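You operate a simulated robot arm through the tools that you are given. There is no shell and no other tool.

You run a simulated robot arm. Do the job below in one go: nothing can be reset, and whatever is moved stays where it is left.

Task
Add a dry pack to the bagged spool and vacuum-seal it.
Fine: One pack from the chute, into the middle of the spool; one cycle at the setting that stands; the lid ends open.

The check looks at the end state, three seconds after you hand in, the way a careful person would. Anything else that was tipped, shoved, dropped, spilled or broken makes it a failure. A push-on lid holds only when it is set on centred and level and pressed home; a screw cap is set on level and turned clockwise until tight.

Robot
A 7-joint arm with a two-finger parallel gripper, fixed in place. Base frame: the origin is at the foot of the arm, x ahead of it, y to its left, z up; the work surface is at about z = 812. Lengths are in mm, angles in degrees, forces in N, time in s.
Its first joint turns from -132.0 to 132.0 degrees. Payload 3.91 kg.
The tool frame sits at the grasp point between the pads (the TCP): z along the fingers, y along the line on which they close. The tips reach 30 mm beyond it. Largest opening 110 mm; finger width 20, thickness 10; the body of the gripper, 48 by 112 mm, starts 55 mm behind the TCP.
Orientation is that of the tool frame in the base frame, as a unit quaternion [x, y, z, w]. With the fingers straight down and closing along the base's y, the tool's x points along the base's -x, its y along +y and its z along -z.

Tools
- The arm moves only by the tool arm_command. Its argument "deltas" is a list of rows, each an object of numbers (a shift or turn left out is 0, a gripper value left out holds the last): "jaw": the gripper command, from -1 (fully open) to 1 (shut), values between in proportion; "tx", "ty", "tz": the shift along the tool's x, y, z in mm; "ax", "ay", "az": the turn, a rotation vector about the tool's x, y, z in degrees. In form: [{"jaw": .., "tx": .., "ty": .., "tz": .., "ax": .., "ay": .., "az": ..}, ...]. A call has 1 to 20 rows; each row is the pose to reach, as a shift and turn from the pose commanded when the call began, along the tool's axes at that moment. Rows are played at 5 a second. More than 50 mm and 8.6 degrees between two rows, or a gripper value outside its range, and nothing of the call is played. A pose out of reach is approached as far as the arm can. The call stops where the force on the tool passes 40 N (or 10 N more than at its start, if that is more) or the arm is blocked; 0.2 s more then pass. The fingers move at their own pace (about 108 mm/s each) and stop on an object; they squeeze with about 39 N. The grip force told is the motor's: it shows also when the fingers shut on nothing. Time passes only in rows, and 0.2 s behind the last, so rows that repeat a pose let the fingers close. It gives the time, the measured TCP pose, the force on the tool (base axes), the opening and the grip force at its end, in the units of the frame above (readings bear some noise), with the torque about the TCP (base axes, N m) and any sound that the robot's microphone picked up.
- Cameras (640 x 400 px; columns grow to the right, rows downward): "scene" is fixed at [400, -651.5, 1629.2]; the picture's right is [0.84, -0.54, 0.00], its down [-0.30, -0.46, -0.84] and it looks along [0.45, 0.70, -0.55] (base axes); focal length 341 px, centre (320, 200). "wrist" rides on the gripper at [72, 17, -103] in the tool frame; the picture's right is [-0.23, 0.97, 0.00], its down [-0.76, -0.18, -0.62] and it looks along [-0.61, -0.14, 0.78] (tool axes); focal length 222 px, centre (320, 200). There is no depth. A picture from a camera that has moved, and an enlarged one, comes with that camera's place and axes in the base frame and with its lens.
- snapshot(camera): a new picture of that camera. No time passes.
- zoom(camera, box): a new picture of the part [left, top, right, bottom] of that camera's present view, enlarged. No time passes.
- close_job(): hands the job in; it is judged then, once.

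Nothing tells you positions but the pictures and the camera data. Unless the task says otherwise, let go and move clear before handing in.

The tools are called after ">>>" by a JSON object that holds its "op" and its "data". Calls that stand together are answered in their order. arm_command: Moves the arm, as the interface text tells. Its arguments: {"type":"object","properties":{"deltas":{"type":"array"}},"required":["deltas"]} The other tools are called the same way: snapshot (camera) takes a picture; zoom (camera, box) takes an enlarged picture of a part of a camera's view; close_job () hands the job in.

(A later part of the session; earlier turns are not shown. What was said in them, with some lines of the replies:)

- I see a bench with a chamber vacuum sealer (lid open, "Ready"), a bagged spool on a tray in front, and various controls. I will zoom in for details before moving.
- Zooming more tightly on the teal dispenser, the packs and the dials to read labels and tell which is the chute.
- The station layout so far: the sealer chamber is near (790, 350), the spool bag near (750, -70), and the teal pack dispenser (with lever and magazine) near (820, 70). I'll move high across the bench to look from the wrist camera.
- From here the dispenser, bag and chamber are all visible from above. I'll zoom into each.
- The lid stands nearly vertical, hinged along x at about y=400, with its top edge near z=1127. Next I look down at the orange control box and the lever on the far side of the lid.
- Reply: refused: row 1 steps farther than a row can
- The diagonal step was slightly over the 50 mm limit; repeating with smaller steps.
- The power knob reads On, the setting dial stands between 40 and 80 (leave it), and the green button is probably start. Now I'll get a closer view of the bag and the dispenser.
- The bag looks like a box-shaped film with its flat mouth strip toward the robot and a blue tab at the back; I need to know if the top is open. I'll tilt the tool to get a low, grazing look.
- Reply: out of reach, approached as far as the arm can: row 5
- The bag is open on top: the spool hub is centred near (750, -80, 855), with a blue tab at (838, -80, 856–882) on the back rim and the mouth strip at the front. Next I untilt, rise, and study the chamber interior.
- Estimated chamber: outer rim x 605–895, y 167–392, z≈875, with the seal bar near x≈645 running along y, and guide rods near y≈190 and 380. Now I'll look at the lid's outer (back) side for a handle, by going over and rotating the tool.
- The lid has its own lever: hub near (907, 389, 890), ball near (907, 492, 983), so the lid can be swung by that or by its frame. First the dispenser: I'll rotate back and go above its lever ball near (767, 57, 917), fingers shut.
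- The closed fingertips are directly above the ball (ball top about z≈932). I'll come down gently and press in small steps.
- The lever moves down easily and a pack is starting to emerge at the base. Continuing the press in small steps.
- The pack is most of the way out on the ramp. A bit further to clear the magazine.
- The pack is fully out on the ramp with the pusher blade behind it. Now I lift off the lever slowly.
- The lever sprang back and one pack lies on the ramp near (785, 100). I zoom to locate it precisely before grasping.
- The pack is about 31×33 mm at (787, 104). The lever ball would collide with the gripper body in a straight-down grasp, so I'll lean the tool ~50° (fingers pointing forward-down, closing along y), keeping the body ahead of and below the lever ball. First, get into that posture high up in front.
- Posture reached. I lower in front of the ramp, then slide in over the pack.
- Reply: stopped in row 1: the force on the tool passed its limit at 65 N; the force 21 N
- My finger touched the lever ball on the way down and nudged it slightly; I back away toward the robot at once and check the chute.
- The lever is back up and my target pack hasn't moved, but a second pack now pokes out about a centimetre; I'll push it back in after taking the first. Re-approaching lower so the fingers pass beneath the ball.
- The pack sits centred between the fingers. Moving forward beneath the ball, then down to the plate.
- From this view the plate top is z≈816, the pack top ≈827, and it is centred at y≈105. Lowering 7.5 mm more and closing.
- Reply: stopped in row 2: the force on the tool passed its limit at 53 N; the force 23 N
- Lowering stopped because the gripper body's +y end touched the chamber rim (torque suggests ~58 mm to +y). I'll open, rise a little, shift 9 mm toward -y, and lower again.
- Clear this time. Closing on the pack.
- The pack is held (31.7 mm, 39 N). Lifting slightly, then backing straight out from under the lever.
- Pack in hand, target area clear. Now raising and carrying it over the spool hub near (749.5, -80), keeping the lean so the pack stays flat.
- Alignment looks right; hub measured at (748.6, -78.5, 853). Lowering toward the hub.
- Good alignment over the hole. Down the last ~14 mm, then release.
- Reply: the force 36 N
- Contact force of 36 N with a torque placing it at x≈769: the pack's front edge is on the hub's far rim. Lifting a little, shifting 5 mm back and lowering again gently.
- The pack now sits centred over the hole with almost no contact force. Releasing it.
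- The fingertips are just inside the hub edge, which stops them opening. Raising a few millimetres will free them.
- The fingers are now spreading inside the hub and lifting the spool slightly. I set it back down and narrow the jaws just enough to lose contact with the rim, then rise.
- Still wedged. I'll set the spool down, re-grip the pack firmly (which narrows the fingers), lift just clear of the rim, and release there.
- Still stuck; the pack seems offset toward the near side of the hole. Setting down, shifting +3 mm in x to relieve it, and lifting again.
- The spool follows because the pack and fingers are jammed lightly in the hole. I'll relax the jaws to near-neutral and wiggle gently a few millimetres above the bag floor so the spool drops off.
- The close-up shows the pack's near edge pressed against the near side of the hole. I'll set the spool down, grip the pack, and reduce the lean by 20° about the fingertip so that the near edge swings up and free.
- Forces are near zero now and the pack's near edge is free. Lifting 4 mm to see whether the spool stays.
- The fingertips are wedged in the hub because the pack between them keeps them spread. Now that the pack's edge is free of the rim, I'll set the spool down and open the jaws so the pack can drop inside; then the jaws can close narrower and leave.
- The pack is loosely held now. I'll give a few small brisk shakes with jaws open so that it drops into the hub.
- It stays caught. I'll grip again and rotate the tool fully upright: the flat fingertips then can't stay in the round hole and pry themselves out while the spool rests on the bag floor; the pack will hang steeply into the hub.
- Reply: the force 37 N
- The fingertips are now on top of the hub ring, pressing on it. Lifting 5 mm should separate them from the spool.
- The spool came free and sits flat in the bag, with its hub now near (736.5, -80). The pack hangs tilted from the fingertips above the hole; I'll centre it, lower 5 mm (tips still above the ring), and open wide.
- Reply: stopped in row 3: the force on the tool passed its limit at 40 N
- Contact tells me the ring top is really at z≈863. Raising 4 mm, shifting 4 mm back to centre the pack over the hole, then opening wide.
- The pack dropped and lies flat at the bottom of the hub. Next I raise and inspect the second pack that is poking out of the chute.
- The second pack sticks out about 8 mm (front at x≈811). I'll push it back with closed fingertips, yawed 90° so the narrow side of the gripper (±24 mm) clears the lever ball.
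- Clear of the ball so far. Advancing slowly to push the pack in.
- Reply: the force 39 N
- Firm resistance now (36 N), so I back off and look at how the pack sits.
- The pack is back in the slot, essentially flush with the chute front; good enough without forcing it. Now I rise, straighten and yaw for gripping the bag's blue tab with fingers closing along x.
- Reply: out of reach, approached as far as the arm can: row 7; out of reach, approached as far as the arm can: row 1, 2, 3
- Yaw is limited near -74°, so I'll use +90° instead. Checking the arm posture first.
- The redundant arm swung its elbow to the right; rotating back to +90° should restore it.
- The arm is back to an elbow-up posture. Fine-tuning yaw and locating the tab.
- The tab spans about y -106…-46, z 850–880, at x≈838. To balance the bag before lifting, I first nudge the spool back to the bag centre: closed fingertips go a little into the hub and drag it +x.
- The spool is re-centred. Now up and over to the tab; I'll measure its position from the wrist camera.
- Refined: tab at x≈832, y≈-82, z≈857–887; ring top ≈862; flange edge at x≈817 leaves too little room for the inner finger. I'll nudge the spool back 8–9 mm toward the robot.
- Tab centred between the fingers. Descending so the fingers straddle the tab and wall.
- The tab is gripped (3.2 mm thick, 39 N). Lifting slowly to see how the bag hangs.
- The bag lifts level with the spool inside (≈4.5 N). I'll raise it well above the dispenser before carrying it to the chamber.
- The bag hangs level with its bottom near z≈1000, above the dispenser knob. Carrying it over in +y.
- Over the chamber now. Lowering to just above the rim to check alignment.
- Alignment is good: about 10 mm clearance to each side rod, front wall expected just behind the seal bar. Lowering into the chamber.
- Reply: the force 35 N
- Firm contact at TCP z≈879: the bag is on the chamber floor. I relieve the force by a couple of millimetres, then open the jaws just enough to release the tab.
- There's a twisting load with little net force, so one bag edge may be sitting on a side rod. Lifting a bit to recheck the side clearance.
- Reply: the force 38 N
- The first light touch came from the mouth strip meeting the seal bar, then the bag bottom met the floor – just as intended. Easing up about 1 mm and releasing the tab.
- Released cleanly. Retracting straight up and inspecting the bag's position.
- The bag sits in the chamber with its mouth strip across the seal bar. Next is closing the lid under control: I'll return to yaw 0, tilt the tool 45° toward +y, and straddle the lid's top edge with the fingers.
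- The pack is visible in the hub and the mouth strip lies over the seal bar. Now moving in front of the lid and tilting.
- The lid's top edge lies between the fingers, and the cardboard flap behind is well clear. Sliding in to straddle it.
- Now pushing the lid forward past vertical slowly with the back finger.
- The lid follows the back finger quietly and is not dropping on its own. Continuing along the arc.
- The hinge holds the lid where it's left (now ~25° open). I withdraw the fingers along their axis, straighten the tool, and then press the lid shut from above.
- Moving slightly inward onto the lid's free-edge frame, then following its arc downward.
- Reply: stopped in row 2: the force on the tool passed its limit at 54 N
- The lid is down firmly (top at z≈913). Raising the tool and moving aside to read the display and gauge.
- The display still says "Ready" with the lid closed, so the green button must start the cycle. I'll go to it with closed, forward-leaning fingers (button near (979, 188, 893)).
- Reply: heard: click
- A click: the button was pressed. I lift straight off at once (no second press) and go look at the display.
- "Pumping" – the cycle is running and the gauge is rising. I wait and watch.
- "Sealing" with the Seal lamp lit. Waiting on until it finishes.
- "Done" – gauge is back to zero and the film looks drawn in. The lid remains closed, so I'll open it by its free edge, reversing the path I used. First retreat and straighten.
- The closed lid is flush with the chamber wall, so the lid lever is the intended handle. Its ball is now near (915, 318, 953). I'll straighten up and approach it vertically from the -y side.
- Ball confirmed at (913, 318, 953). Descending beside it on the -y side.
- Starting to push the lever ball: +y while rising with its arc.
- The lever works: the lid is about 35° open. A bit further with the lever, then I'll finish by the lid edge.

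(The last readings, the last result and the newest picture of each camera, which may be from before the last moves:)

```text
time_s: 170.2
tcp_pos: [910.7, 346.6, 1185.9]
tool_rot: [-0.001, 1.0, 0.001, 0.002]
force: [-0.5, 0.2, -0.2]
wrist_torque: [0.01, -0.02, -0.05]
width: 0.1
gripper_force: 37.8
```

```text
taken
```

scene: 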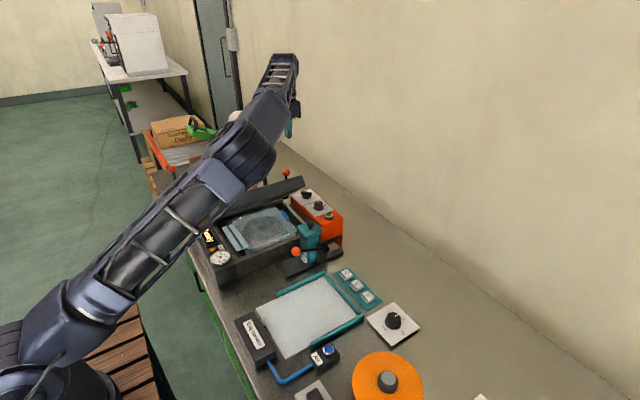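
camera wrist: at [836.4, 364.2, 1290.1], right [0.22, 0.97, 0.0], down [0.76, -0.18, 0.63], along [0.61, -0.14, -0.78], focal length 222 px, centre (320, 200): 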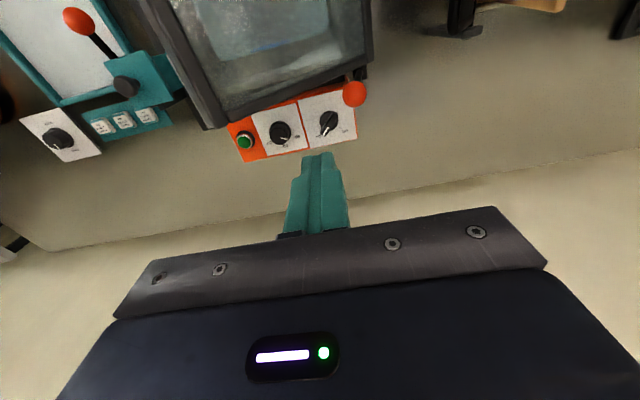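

The lid holds at about 42°. Now I swing around to its free edge: tool tilted 45°, closed fingers beneath the edge, to push it up fully open.

>>> {"op": "arm_command", "data": {"deltas": [{"ty": -40, "tx": 15}, {"ty": -80, "tx": 40}, {"ty": -115, "tx": 70}, {"ty": -150, "tx": 100}, {"ty": -185, "tx": 130}, {"ty": -220, "tx": 160}, {"ty": -255, "tx": 190}, {"ty": -287, "tx": 219}]}}

>>> {"op": "arm_command", "data": {"deltas": [{"ax": -8, "jaw": 1}, {"ax": -16}, {"ax": -24}, {"ax": -32}, {"ax": -40}, {"ax": -45}]}}

>>> {"op": "snapshot", "data": {"camera": "wrist"}}

>>> {"op": "snapshot", "data": {"camera": "scene"}}

```text
time_s: 172.1
tcp_pos: [689.8, 64.0, 1183.1]
tool_rot: [-0.001, 1.0, 0.001, 0.002]
force: [-0.3, 0.8, -0.2]
wrist_torque: [-0.08, -0.02, -0.01]
width: 0.0
gripper_force: 37.6
```

```text
time_s: 173.4
tcp_pos: [694.3, 62.9, 1182.7]
tool_rot: [-0.002, 0.923, 0.384, 0.003]
force: [0.0, 0.3, 1.6]
wrist_torque: [0.02, 0.0, -0.03]
width: 0.0
gripper_force: 37.7
```

```text
taken
camera wrist: at [620.2, 2.0, 1267.0], right [0.22, 0.69, 0.69], down [0.76, -0.57, 0.32], along [0.61, 0.46, -0.65], focal length 222 px, centre (320, 200)
```

wrist: 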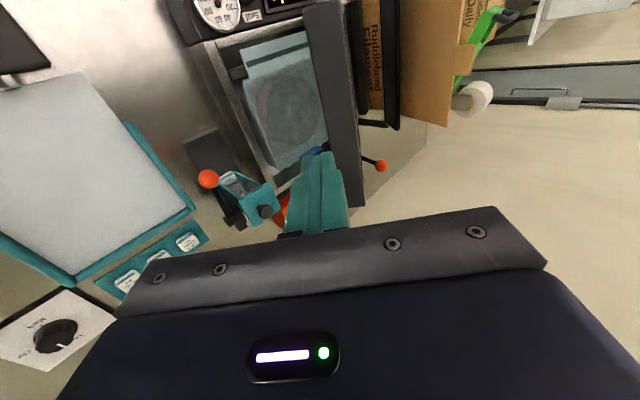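

```text
taken
```

scene: 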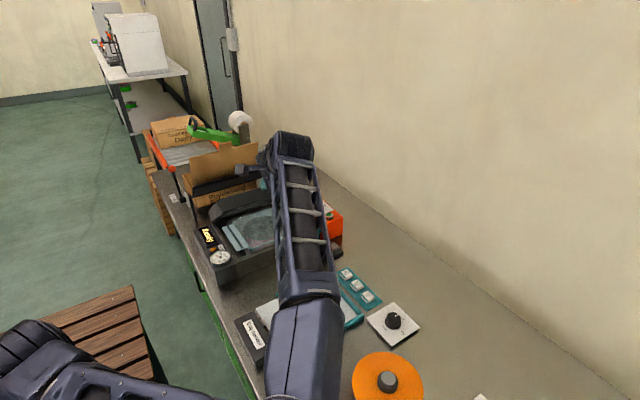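

>>> {"op": "arm_command", "data": {"deltas": [{"ty": -12, "tz": 44}, {"ty": -23, "tz": 88}, {"ty": -34.4, "tz": 131}, {"ty": -34.4, "tz": 160}, {"ty": -34.4, "tz": 191}]}}

>>> {"op": "snapshot", "data": {"camera": "wrist"}}

>>> {"op": "zoom", "data": {"camera": "scene", "box": [180, 150, 340, 280]}}

```text
time_s: 174.7
tcp_pos: [692.8, 173.6, 1024.4]
tool_rot: [-0.001, 0.923, 0.384, 0.002]
force: [-1.1, -0.3, 0.0]
wrist_torque: [-0.01, 0.01, 0.0]
width: 0.0
gripper_force: 37.7
```

```text
taken
camera wrist: at [619.8, 112.7, 1109.5], right [0.22, 0.69, 0.69], down [0.76, -0.57, 0.32], along [0.61, 0.46, -0.65], focal length 222 px, centre (320, 200)
```

wrist: 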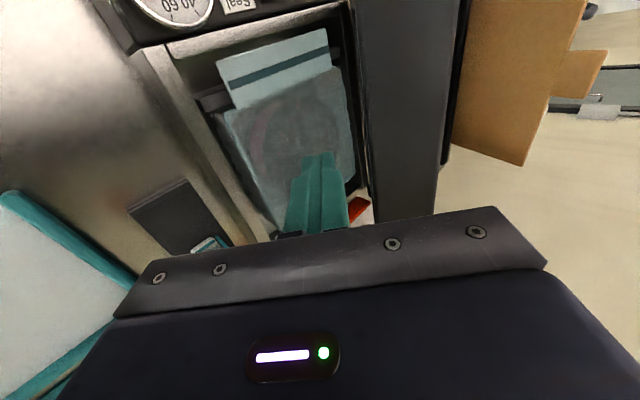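

```text
3.08 times, centred on (260, 215) of scene
camera zoom: at [400.0, -651.5, 1629.2], right [0.84, -0.54, 0.0], down [-0.3, -0.46, -0.84], along [0.45, 0.7, -0.55], focal length 1048 px, centre (505, 154)
```

zoom: 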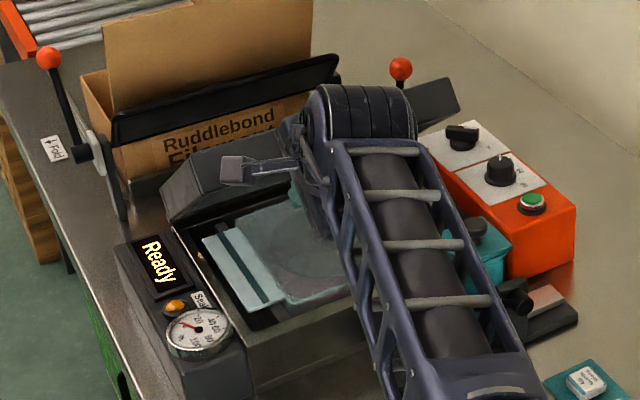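

The film is drawn tight with a visible seal line across the mouth, and the display is back to "Ready". Pushing the lid up along its arc.

>>> {"op": "arm_command", "data": {"deltas": [{"ty": 10, "tz": 0}, {"ty": 20, "tz": 0}, {"ty": 37, "tz": -1}, {"ty": 54, "tz": -1.7}, {"ty": 75, "tz": 0.5}, {"ty": 96.3, "tz": 2.7}, {"ty": 117, "tz": 8}, {"ty": 137.3, "tz": 14.2}]}}

>>> {"op": "snapshot", "data": {"camera": "wrist"}}

>>> {"op": "zoom", "data": {"camera": "scene", "box": [180, 100, 340, 260]}}

```text
time_s: 176.4
tcp_pos: [692.3, 283.4, 1110.9]
tool_rot: [-0.001, 0.924, 0.383, 0.002]
force: [0.6, -0.1, -0.1]
wrist_torque: [-0.01, 0.01, 0.03]
width: 0.0
gripper_force: 37.6
```

```text
taken
camera wrist: at [619.4, 221.9, 1194.7], right [0.22, 0.69, 0.69], down [0.76, -0.57, 0.32], along [0.61, 0.46, -0.65], focal length 222 px, centre (320, 200)
```

wrist: 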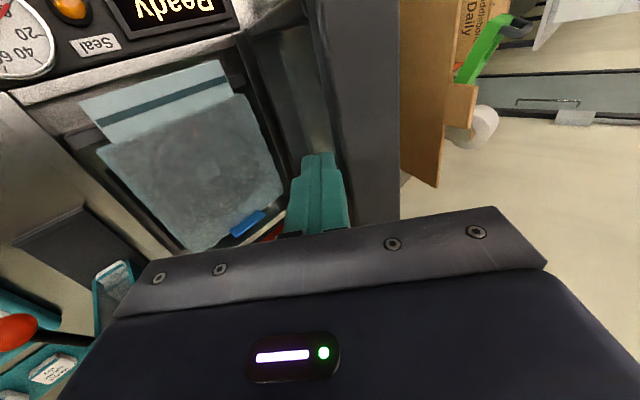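

```text
2.50 times, centred on (260, 180) of scene
camera zoom: at [400.0, -651.5, 1629.2], right [0.84, -0.54, 0.0], down [-0.3, -0.46, -0.84], along [0.45, 0.7, -0.55], focal length 852 px, centre (470, 250)
```

zoom: 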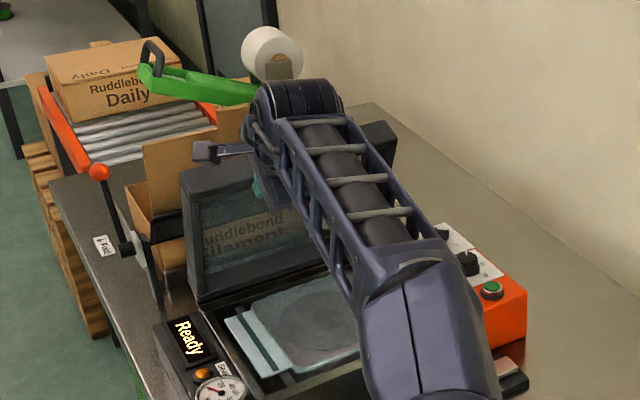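

>>> {"op": "arm_command", "data": {"deltas": [{"ty": 19, "tz": 9}, {"ty": 38.4, "tz": 18.6}, {"ty": 56, "tz": 31}, {"ty": 72.9, "tz": 43.6}, {"ty": 80, "tz": 50}, {"ty": 87, "tz": 57}]}}

>>> {"op": "snapshot", "data": {"camera": "wrist"}}

>>> {"op": "zoom", "data": {"camera": "scene", "box": [180, 100, 340, 260]}}

```text
time_s: 177.8
tcp_pos: [692.8, 373.0, 1130.8]
tool_rot: [-0.001, 0.924, 0.381, 0.002]
force: [-12.0, -33.4, 9.5]
wrist_torque: [-0.25, 0.15, 0.26]
width: 0.0
gripper_force: 37.0
stopped in row 6: the force on the tool passed its limit at 67 N (the readings are from after the stop); the commanded pose is now the measured one
```

```text
taken
camera wrist: at [620.1, 312.5, 1215.6], right [0.22, 0.69, 0.69], down [0.76, -0.56, 0.32], along [0.61, 0.45, -0.65], focal length 222 px, centre (320, 200)
```

wrist: 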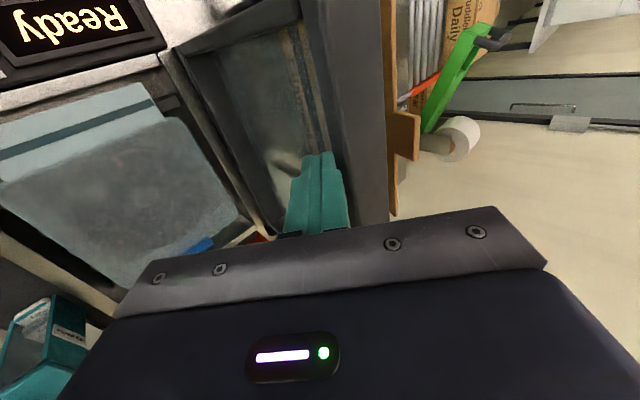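

```text
2.50 times, centred on (260, 180) of scene
camera zoom: at [400.0, -651.5, 1629.2], right [0.84, -0.54, 0.0], down [-0.3, -0.46, -0.84], along [0.45, 0.7, -0.55], focal length 852 px, centre (470, 250)
```

zoom: 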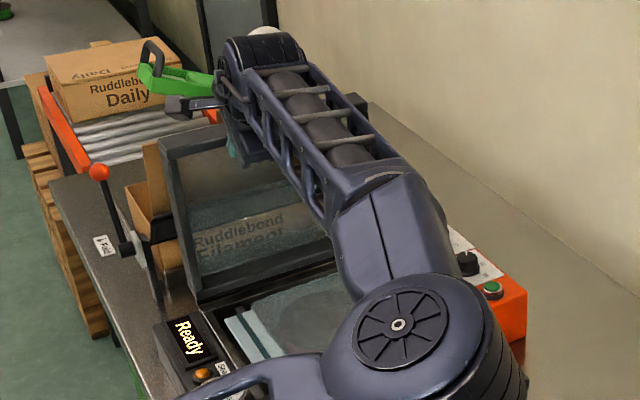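

The lid has reached its open stop. Backing the fingers away.

>>> {"op": "arm_command", "data": {"deltas": [{"ty": -15, "tz": -10}, {"ty": -25, "tz": -40}, {"ty": -30, "tz": -80}, {"ty": -30, "tz": -120}, {"ty": -30, "tz": -160}, {"ty": -30, "tz": -200}]}}

>>> {"op": "arm_command", "data": {"deltas": [{"ax": 8}, {"ax": 16}, {"ax": 24}, {"ax": 32}, {"ax": 40}, {"ax": 45}]}}

>>> {"op": "snapshot", "data": {"camera": "wrist"}}

>>> {"op": "snapshot", "data": {"camera": "scene"}}

```text
time_s: 179.2
tcp_pos: [692.6, 213.9, 1252.0]
tool_rot: [-0.002, 0.925, 0.381, 0.002]
force: [-0.1, 0.0, -0.2]
wrist_torque: [-0.02, 0.0, 0.02]
width: 0.0
gripper_force: 37.8
```

```text
time_s: 180.6
tcp_pos: [693.6, 211.5, 1250.7]
tool_rot: [0.0, 1.0, -0.003, 0.002]
force: [0.7, 0.1, 0.2]
wrist_torque: [0.03, 0.04, 0.01]
width: 0.0
gripper_force: 37.6
```

```text
taken
camera wrist: at [619.6, 229.9, 1353.7], right [0.23, 0.97, 0.0], down [0.76, -0.17, 0.63], along [0.61, -0.14, -0.78], focal length 222 px, centre (320, 200)
```

wrist: 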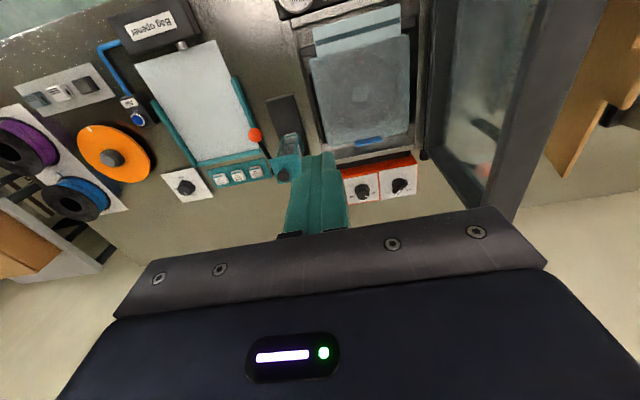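

```text
taken
```

scene: 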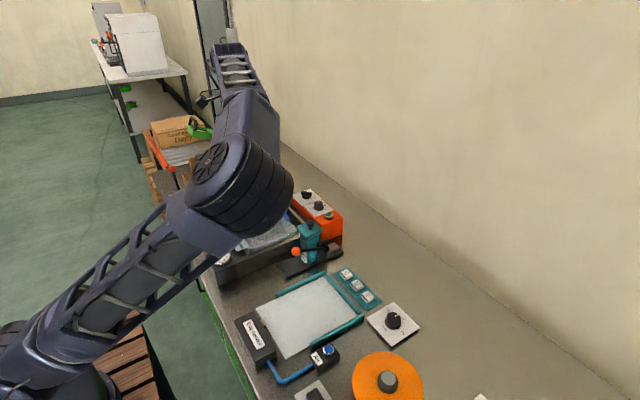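

>>> {"op": "zoom", "data": {"camera": "wrist", "box": [290, 0, 440, 160]}}

>>> {"op": "zoom", "data": {"camera": "wrist", "box": [230, 80, 330, 190]}}

>>> {"op": "zoom", "data": {"camera": "scene", "box": [230, 180, 400, 310]}}

```text
2.50 times, centred on (365, 80) of wrist
camera zoom: at [619.6, 229.9, 1353.7], right [0.23, 0.97, 0.0], down [0.76, -0.17, 0.63], along [0.61, -0.14, -0.78], focal length 555 px, centre (208, 500)
```

zoom: 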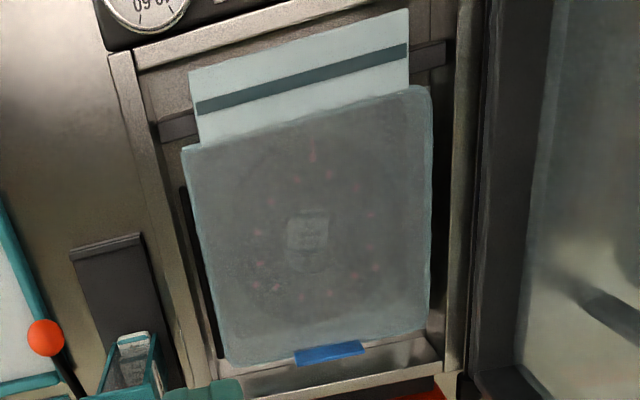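

```text
3.64 times, centred on (280, 135) of wrist
camera zoom: at [619.6, 229.9, 1353.7], right [0.23, 0.97, 0.0], down [0.76, -0.17, 0.63], along [0.61, -0.14, -0.78], focal length 808 px, centre (466, 436)
```

zoom: 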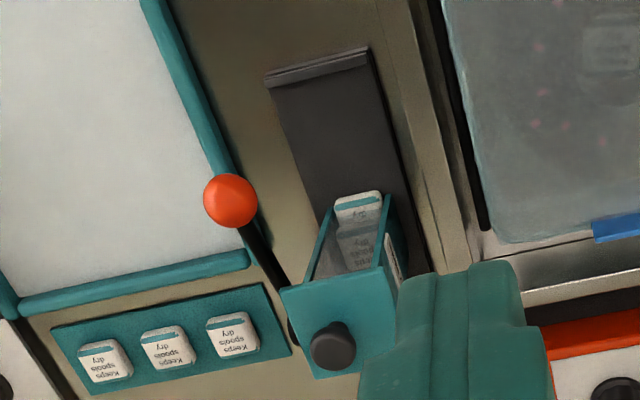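

```text
3.08 times, centred on (315, 245) of scene
camera zoom: at [400.0, -651.5, 1629.2], right [0.84, -0.54, 0.0], down [-0.3, -0.46, -0.84], along [0.45, 0.7, -0.55], focal length 1048 px, centre (335, 62)
```

zoom: 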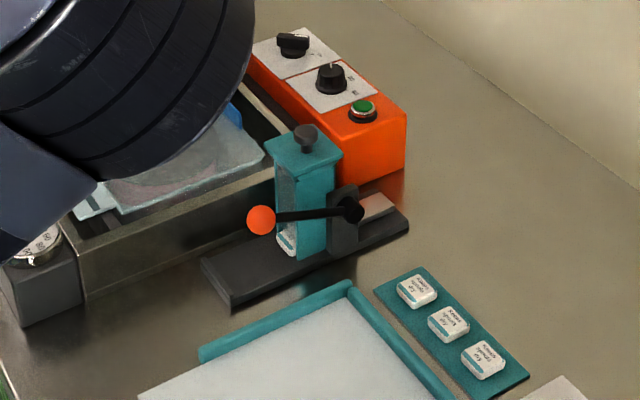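

The bag is sealed (clear seal line, pack visible through the film in the spool centre), and the lid is fully open. I'll move the arm clear and do a last check.

>>> {"op": "arm_command", "data": {"deltas": [{"tx": 20, "ty": -30}, {"tx": 45, "ty": -65}, {"tx": 70, "ty": -100}, {"tx": 90, "ty": -140}, {"tx": 90, "ty": -180, "jaw": 0}, {"tx": 90, "ty": -180}, {"tx": 90, "ty": -180}, {"tx": 90, "ty": -180}]}}

>>> {"op": "snapshot", "data": {"camera": "scene"}}

>>> {"op": "snapshot", "data": {"camera": "wrist"}}

```text
time_s: 182.4
tcp_pos: [604.9, 31.0, 1253.6]
tool_rot: [-0.001, 1.0, -0.002, 0.003]
force: [-0.4, 0.6, -0.4]
wrist_torque: [0.03, 0.02, 0.0]
width: 55.0
gripper_force: 0.1
```

```text
taken
```

scene: 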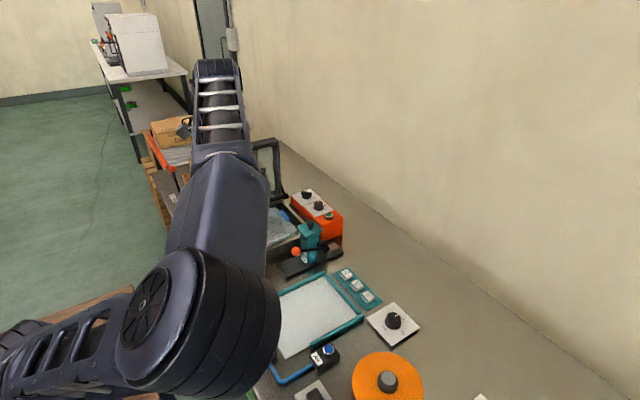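

```text
taken
camera wrist: at [529.9, 48.4, 1357.0], right [0.23, 0.97, 0.0], down [0.76, -0.17, 0.63], along [0.61, -0.14, -0.78], focal length 222 px, centre (320, 200)
```

wrist: 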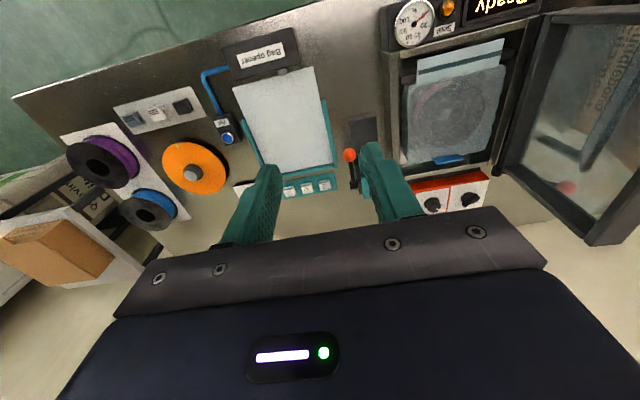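

The lid stands open, the sealed bag lies in the chamber with the pack in the spool's middle, the settings are untouched and the arm is clear. Handing in.

>>> {"op": "close_job", "data": {}}

```text
The job is handed in.
```

The dry pack is in the middle of the spool, and the bag is vacuum-sealed. It took one cycle, with the dials left where they were. The display went through "Pumping", "Sealing" and "Done" and is back at "Ready". I can see a seal line across the bag's mouth. The lid is open at its stop, and the sealed bag is still lying in the chamber.

Some things did not go cleanly:

- **Second pack in the chute:** my finger brushed the dispenser lever on the way to the first pack and pushed a second one partly out. I pushed it back, but its front still sticks out about 5 mm past the chute opening.
- **Pack placement:** my fingers jammed in the spool's hole when I set the pack down. The spool was lifted about 12 mm and slid a little inside the bag before I freed it. I later slid it back near the centre of the bag, and the pack ended up lying flat at the bottom of the hole.
- **Other bumps:** the gripper touched the chamber rim once while I was reaching for the pack. The lid hit its stop harder than I meant when I opened it. I saw no damage from either.
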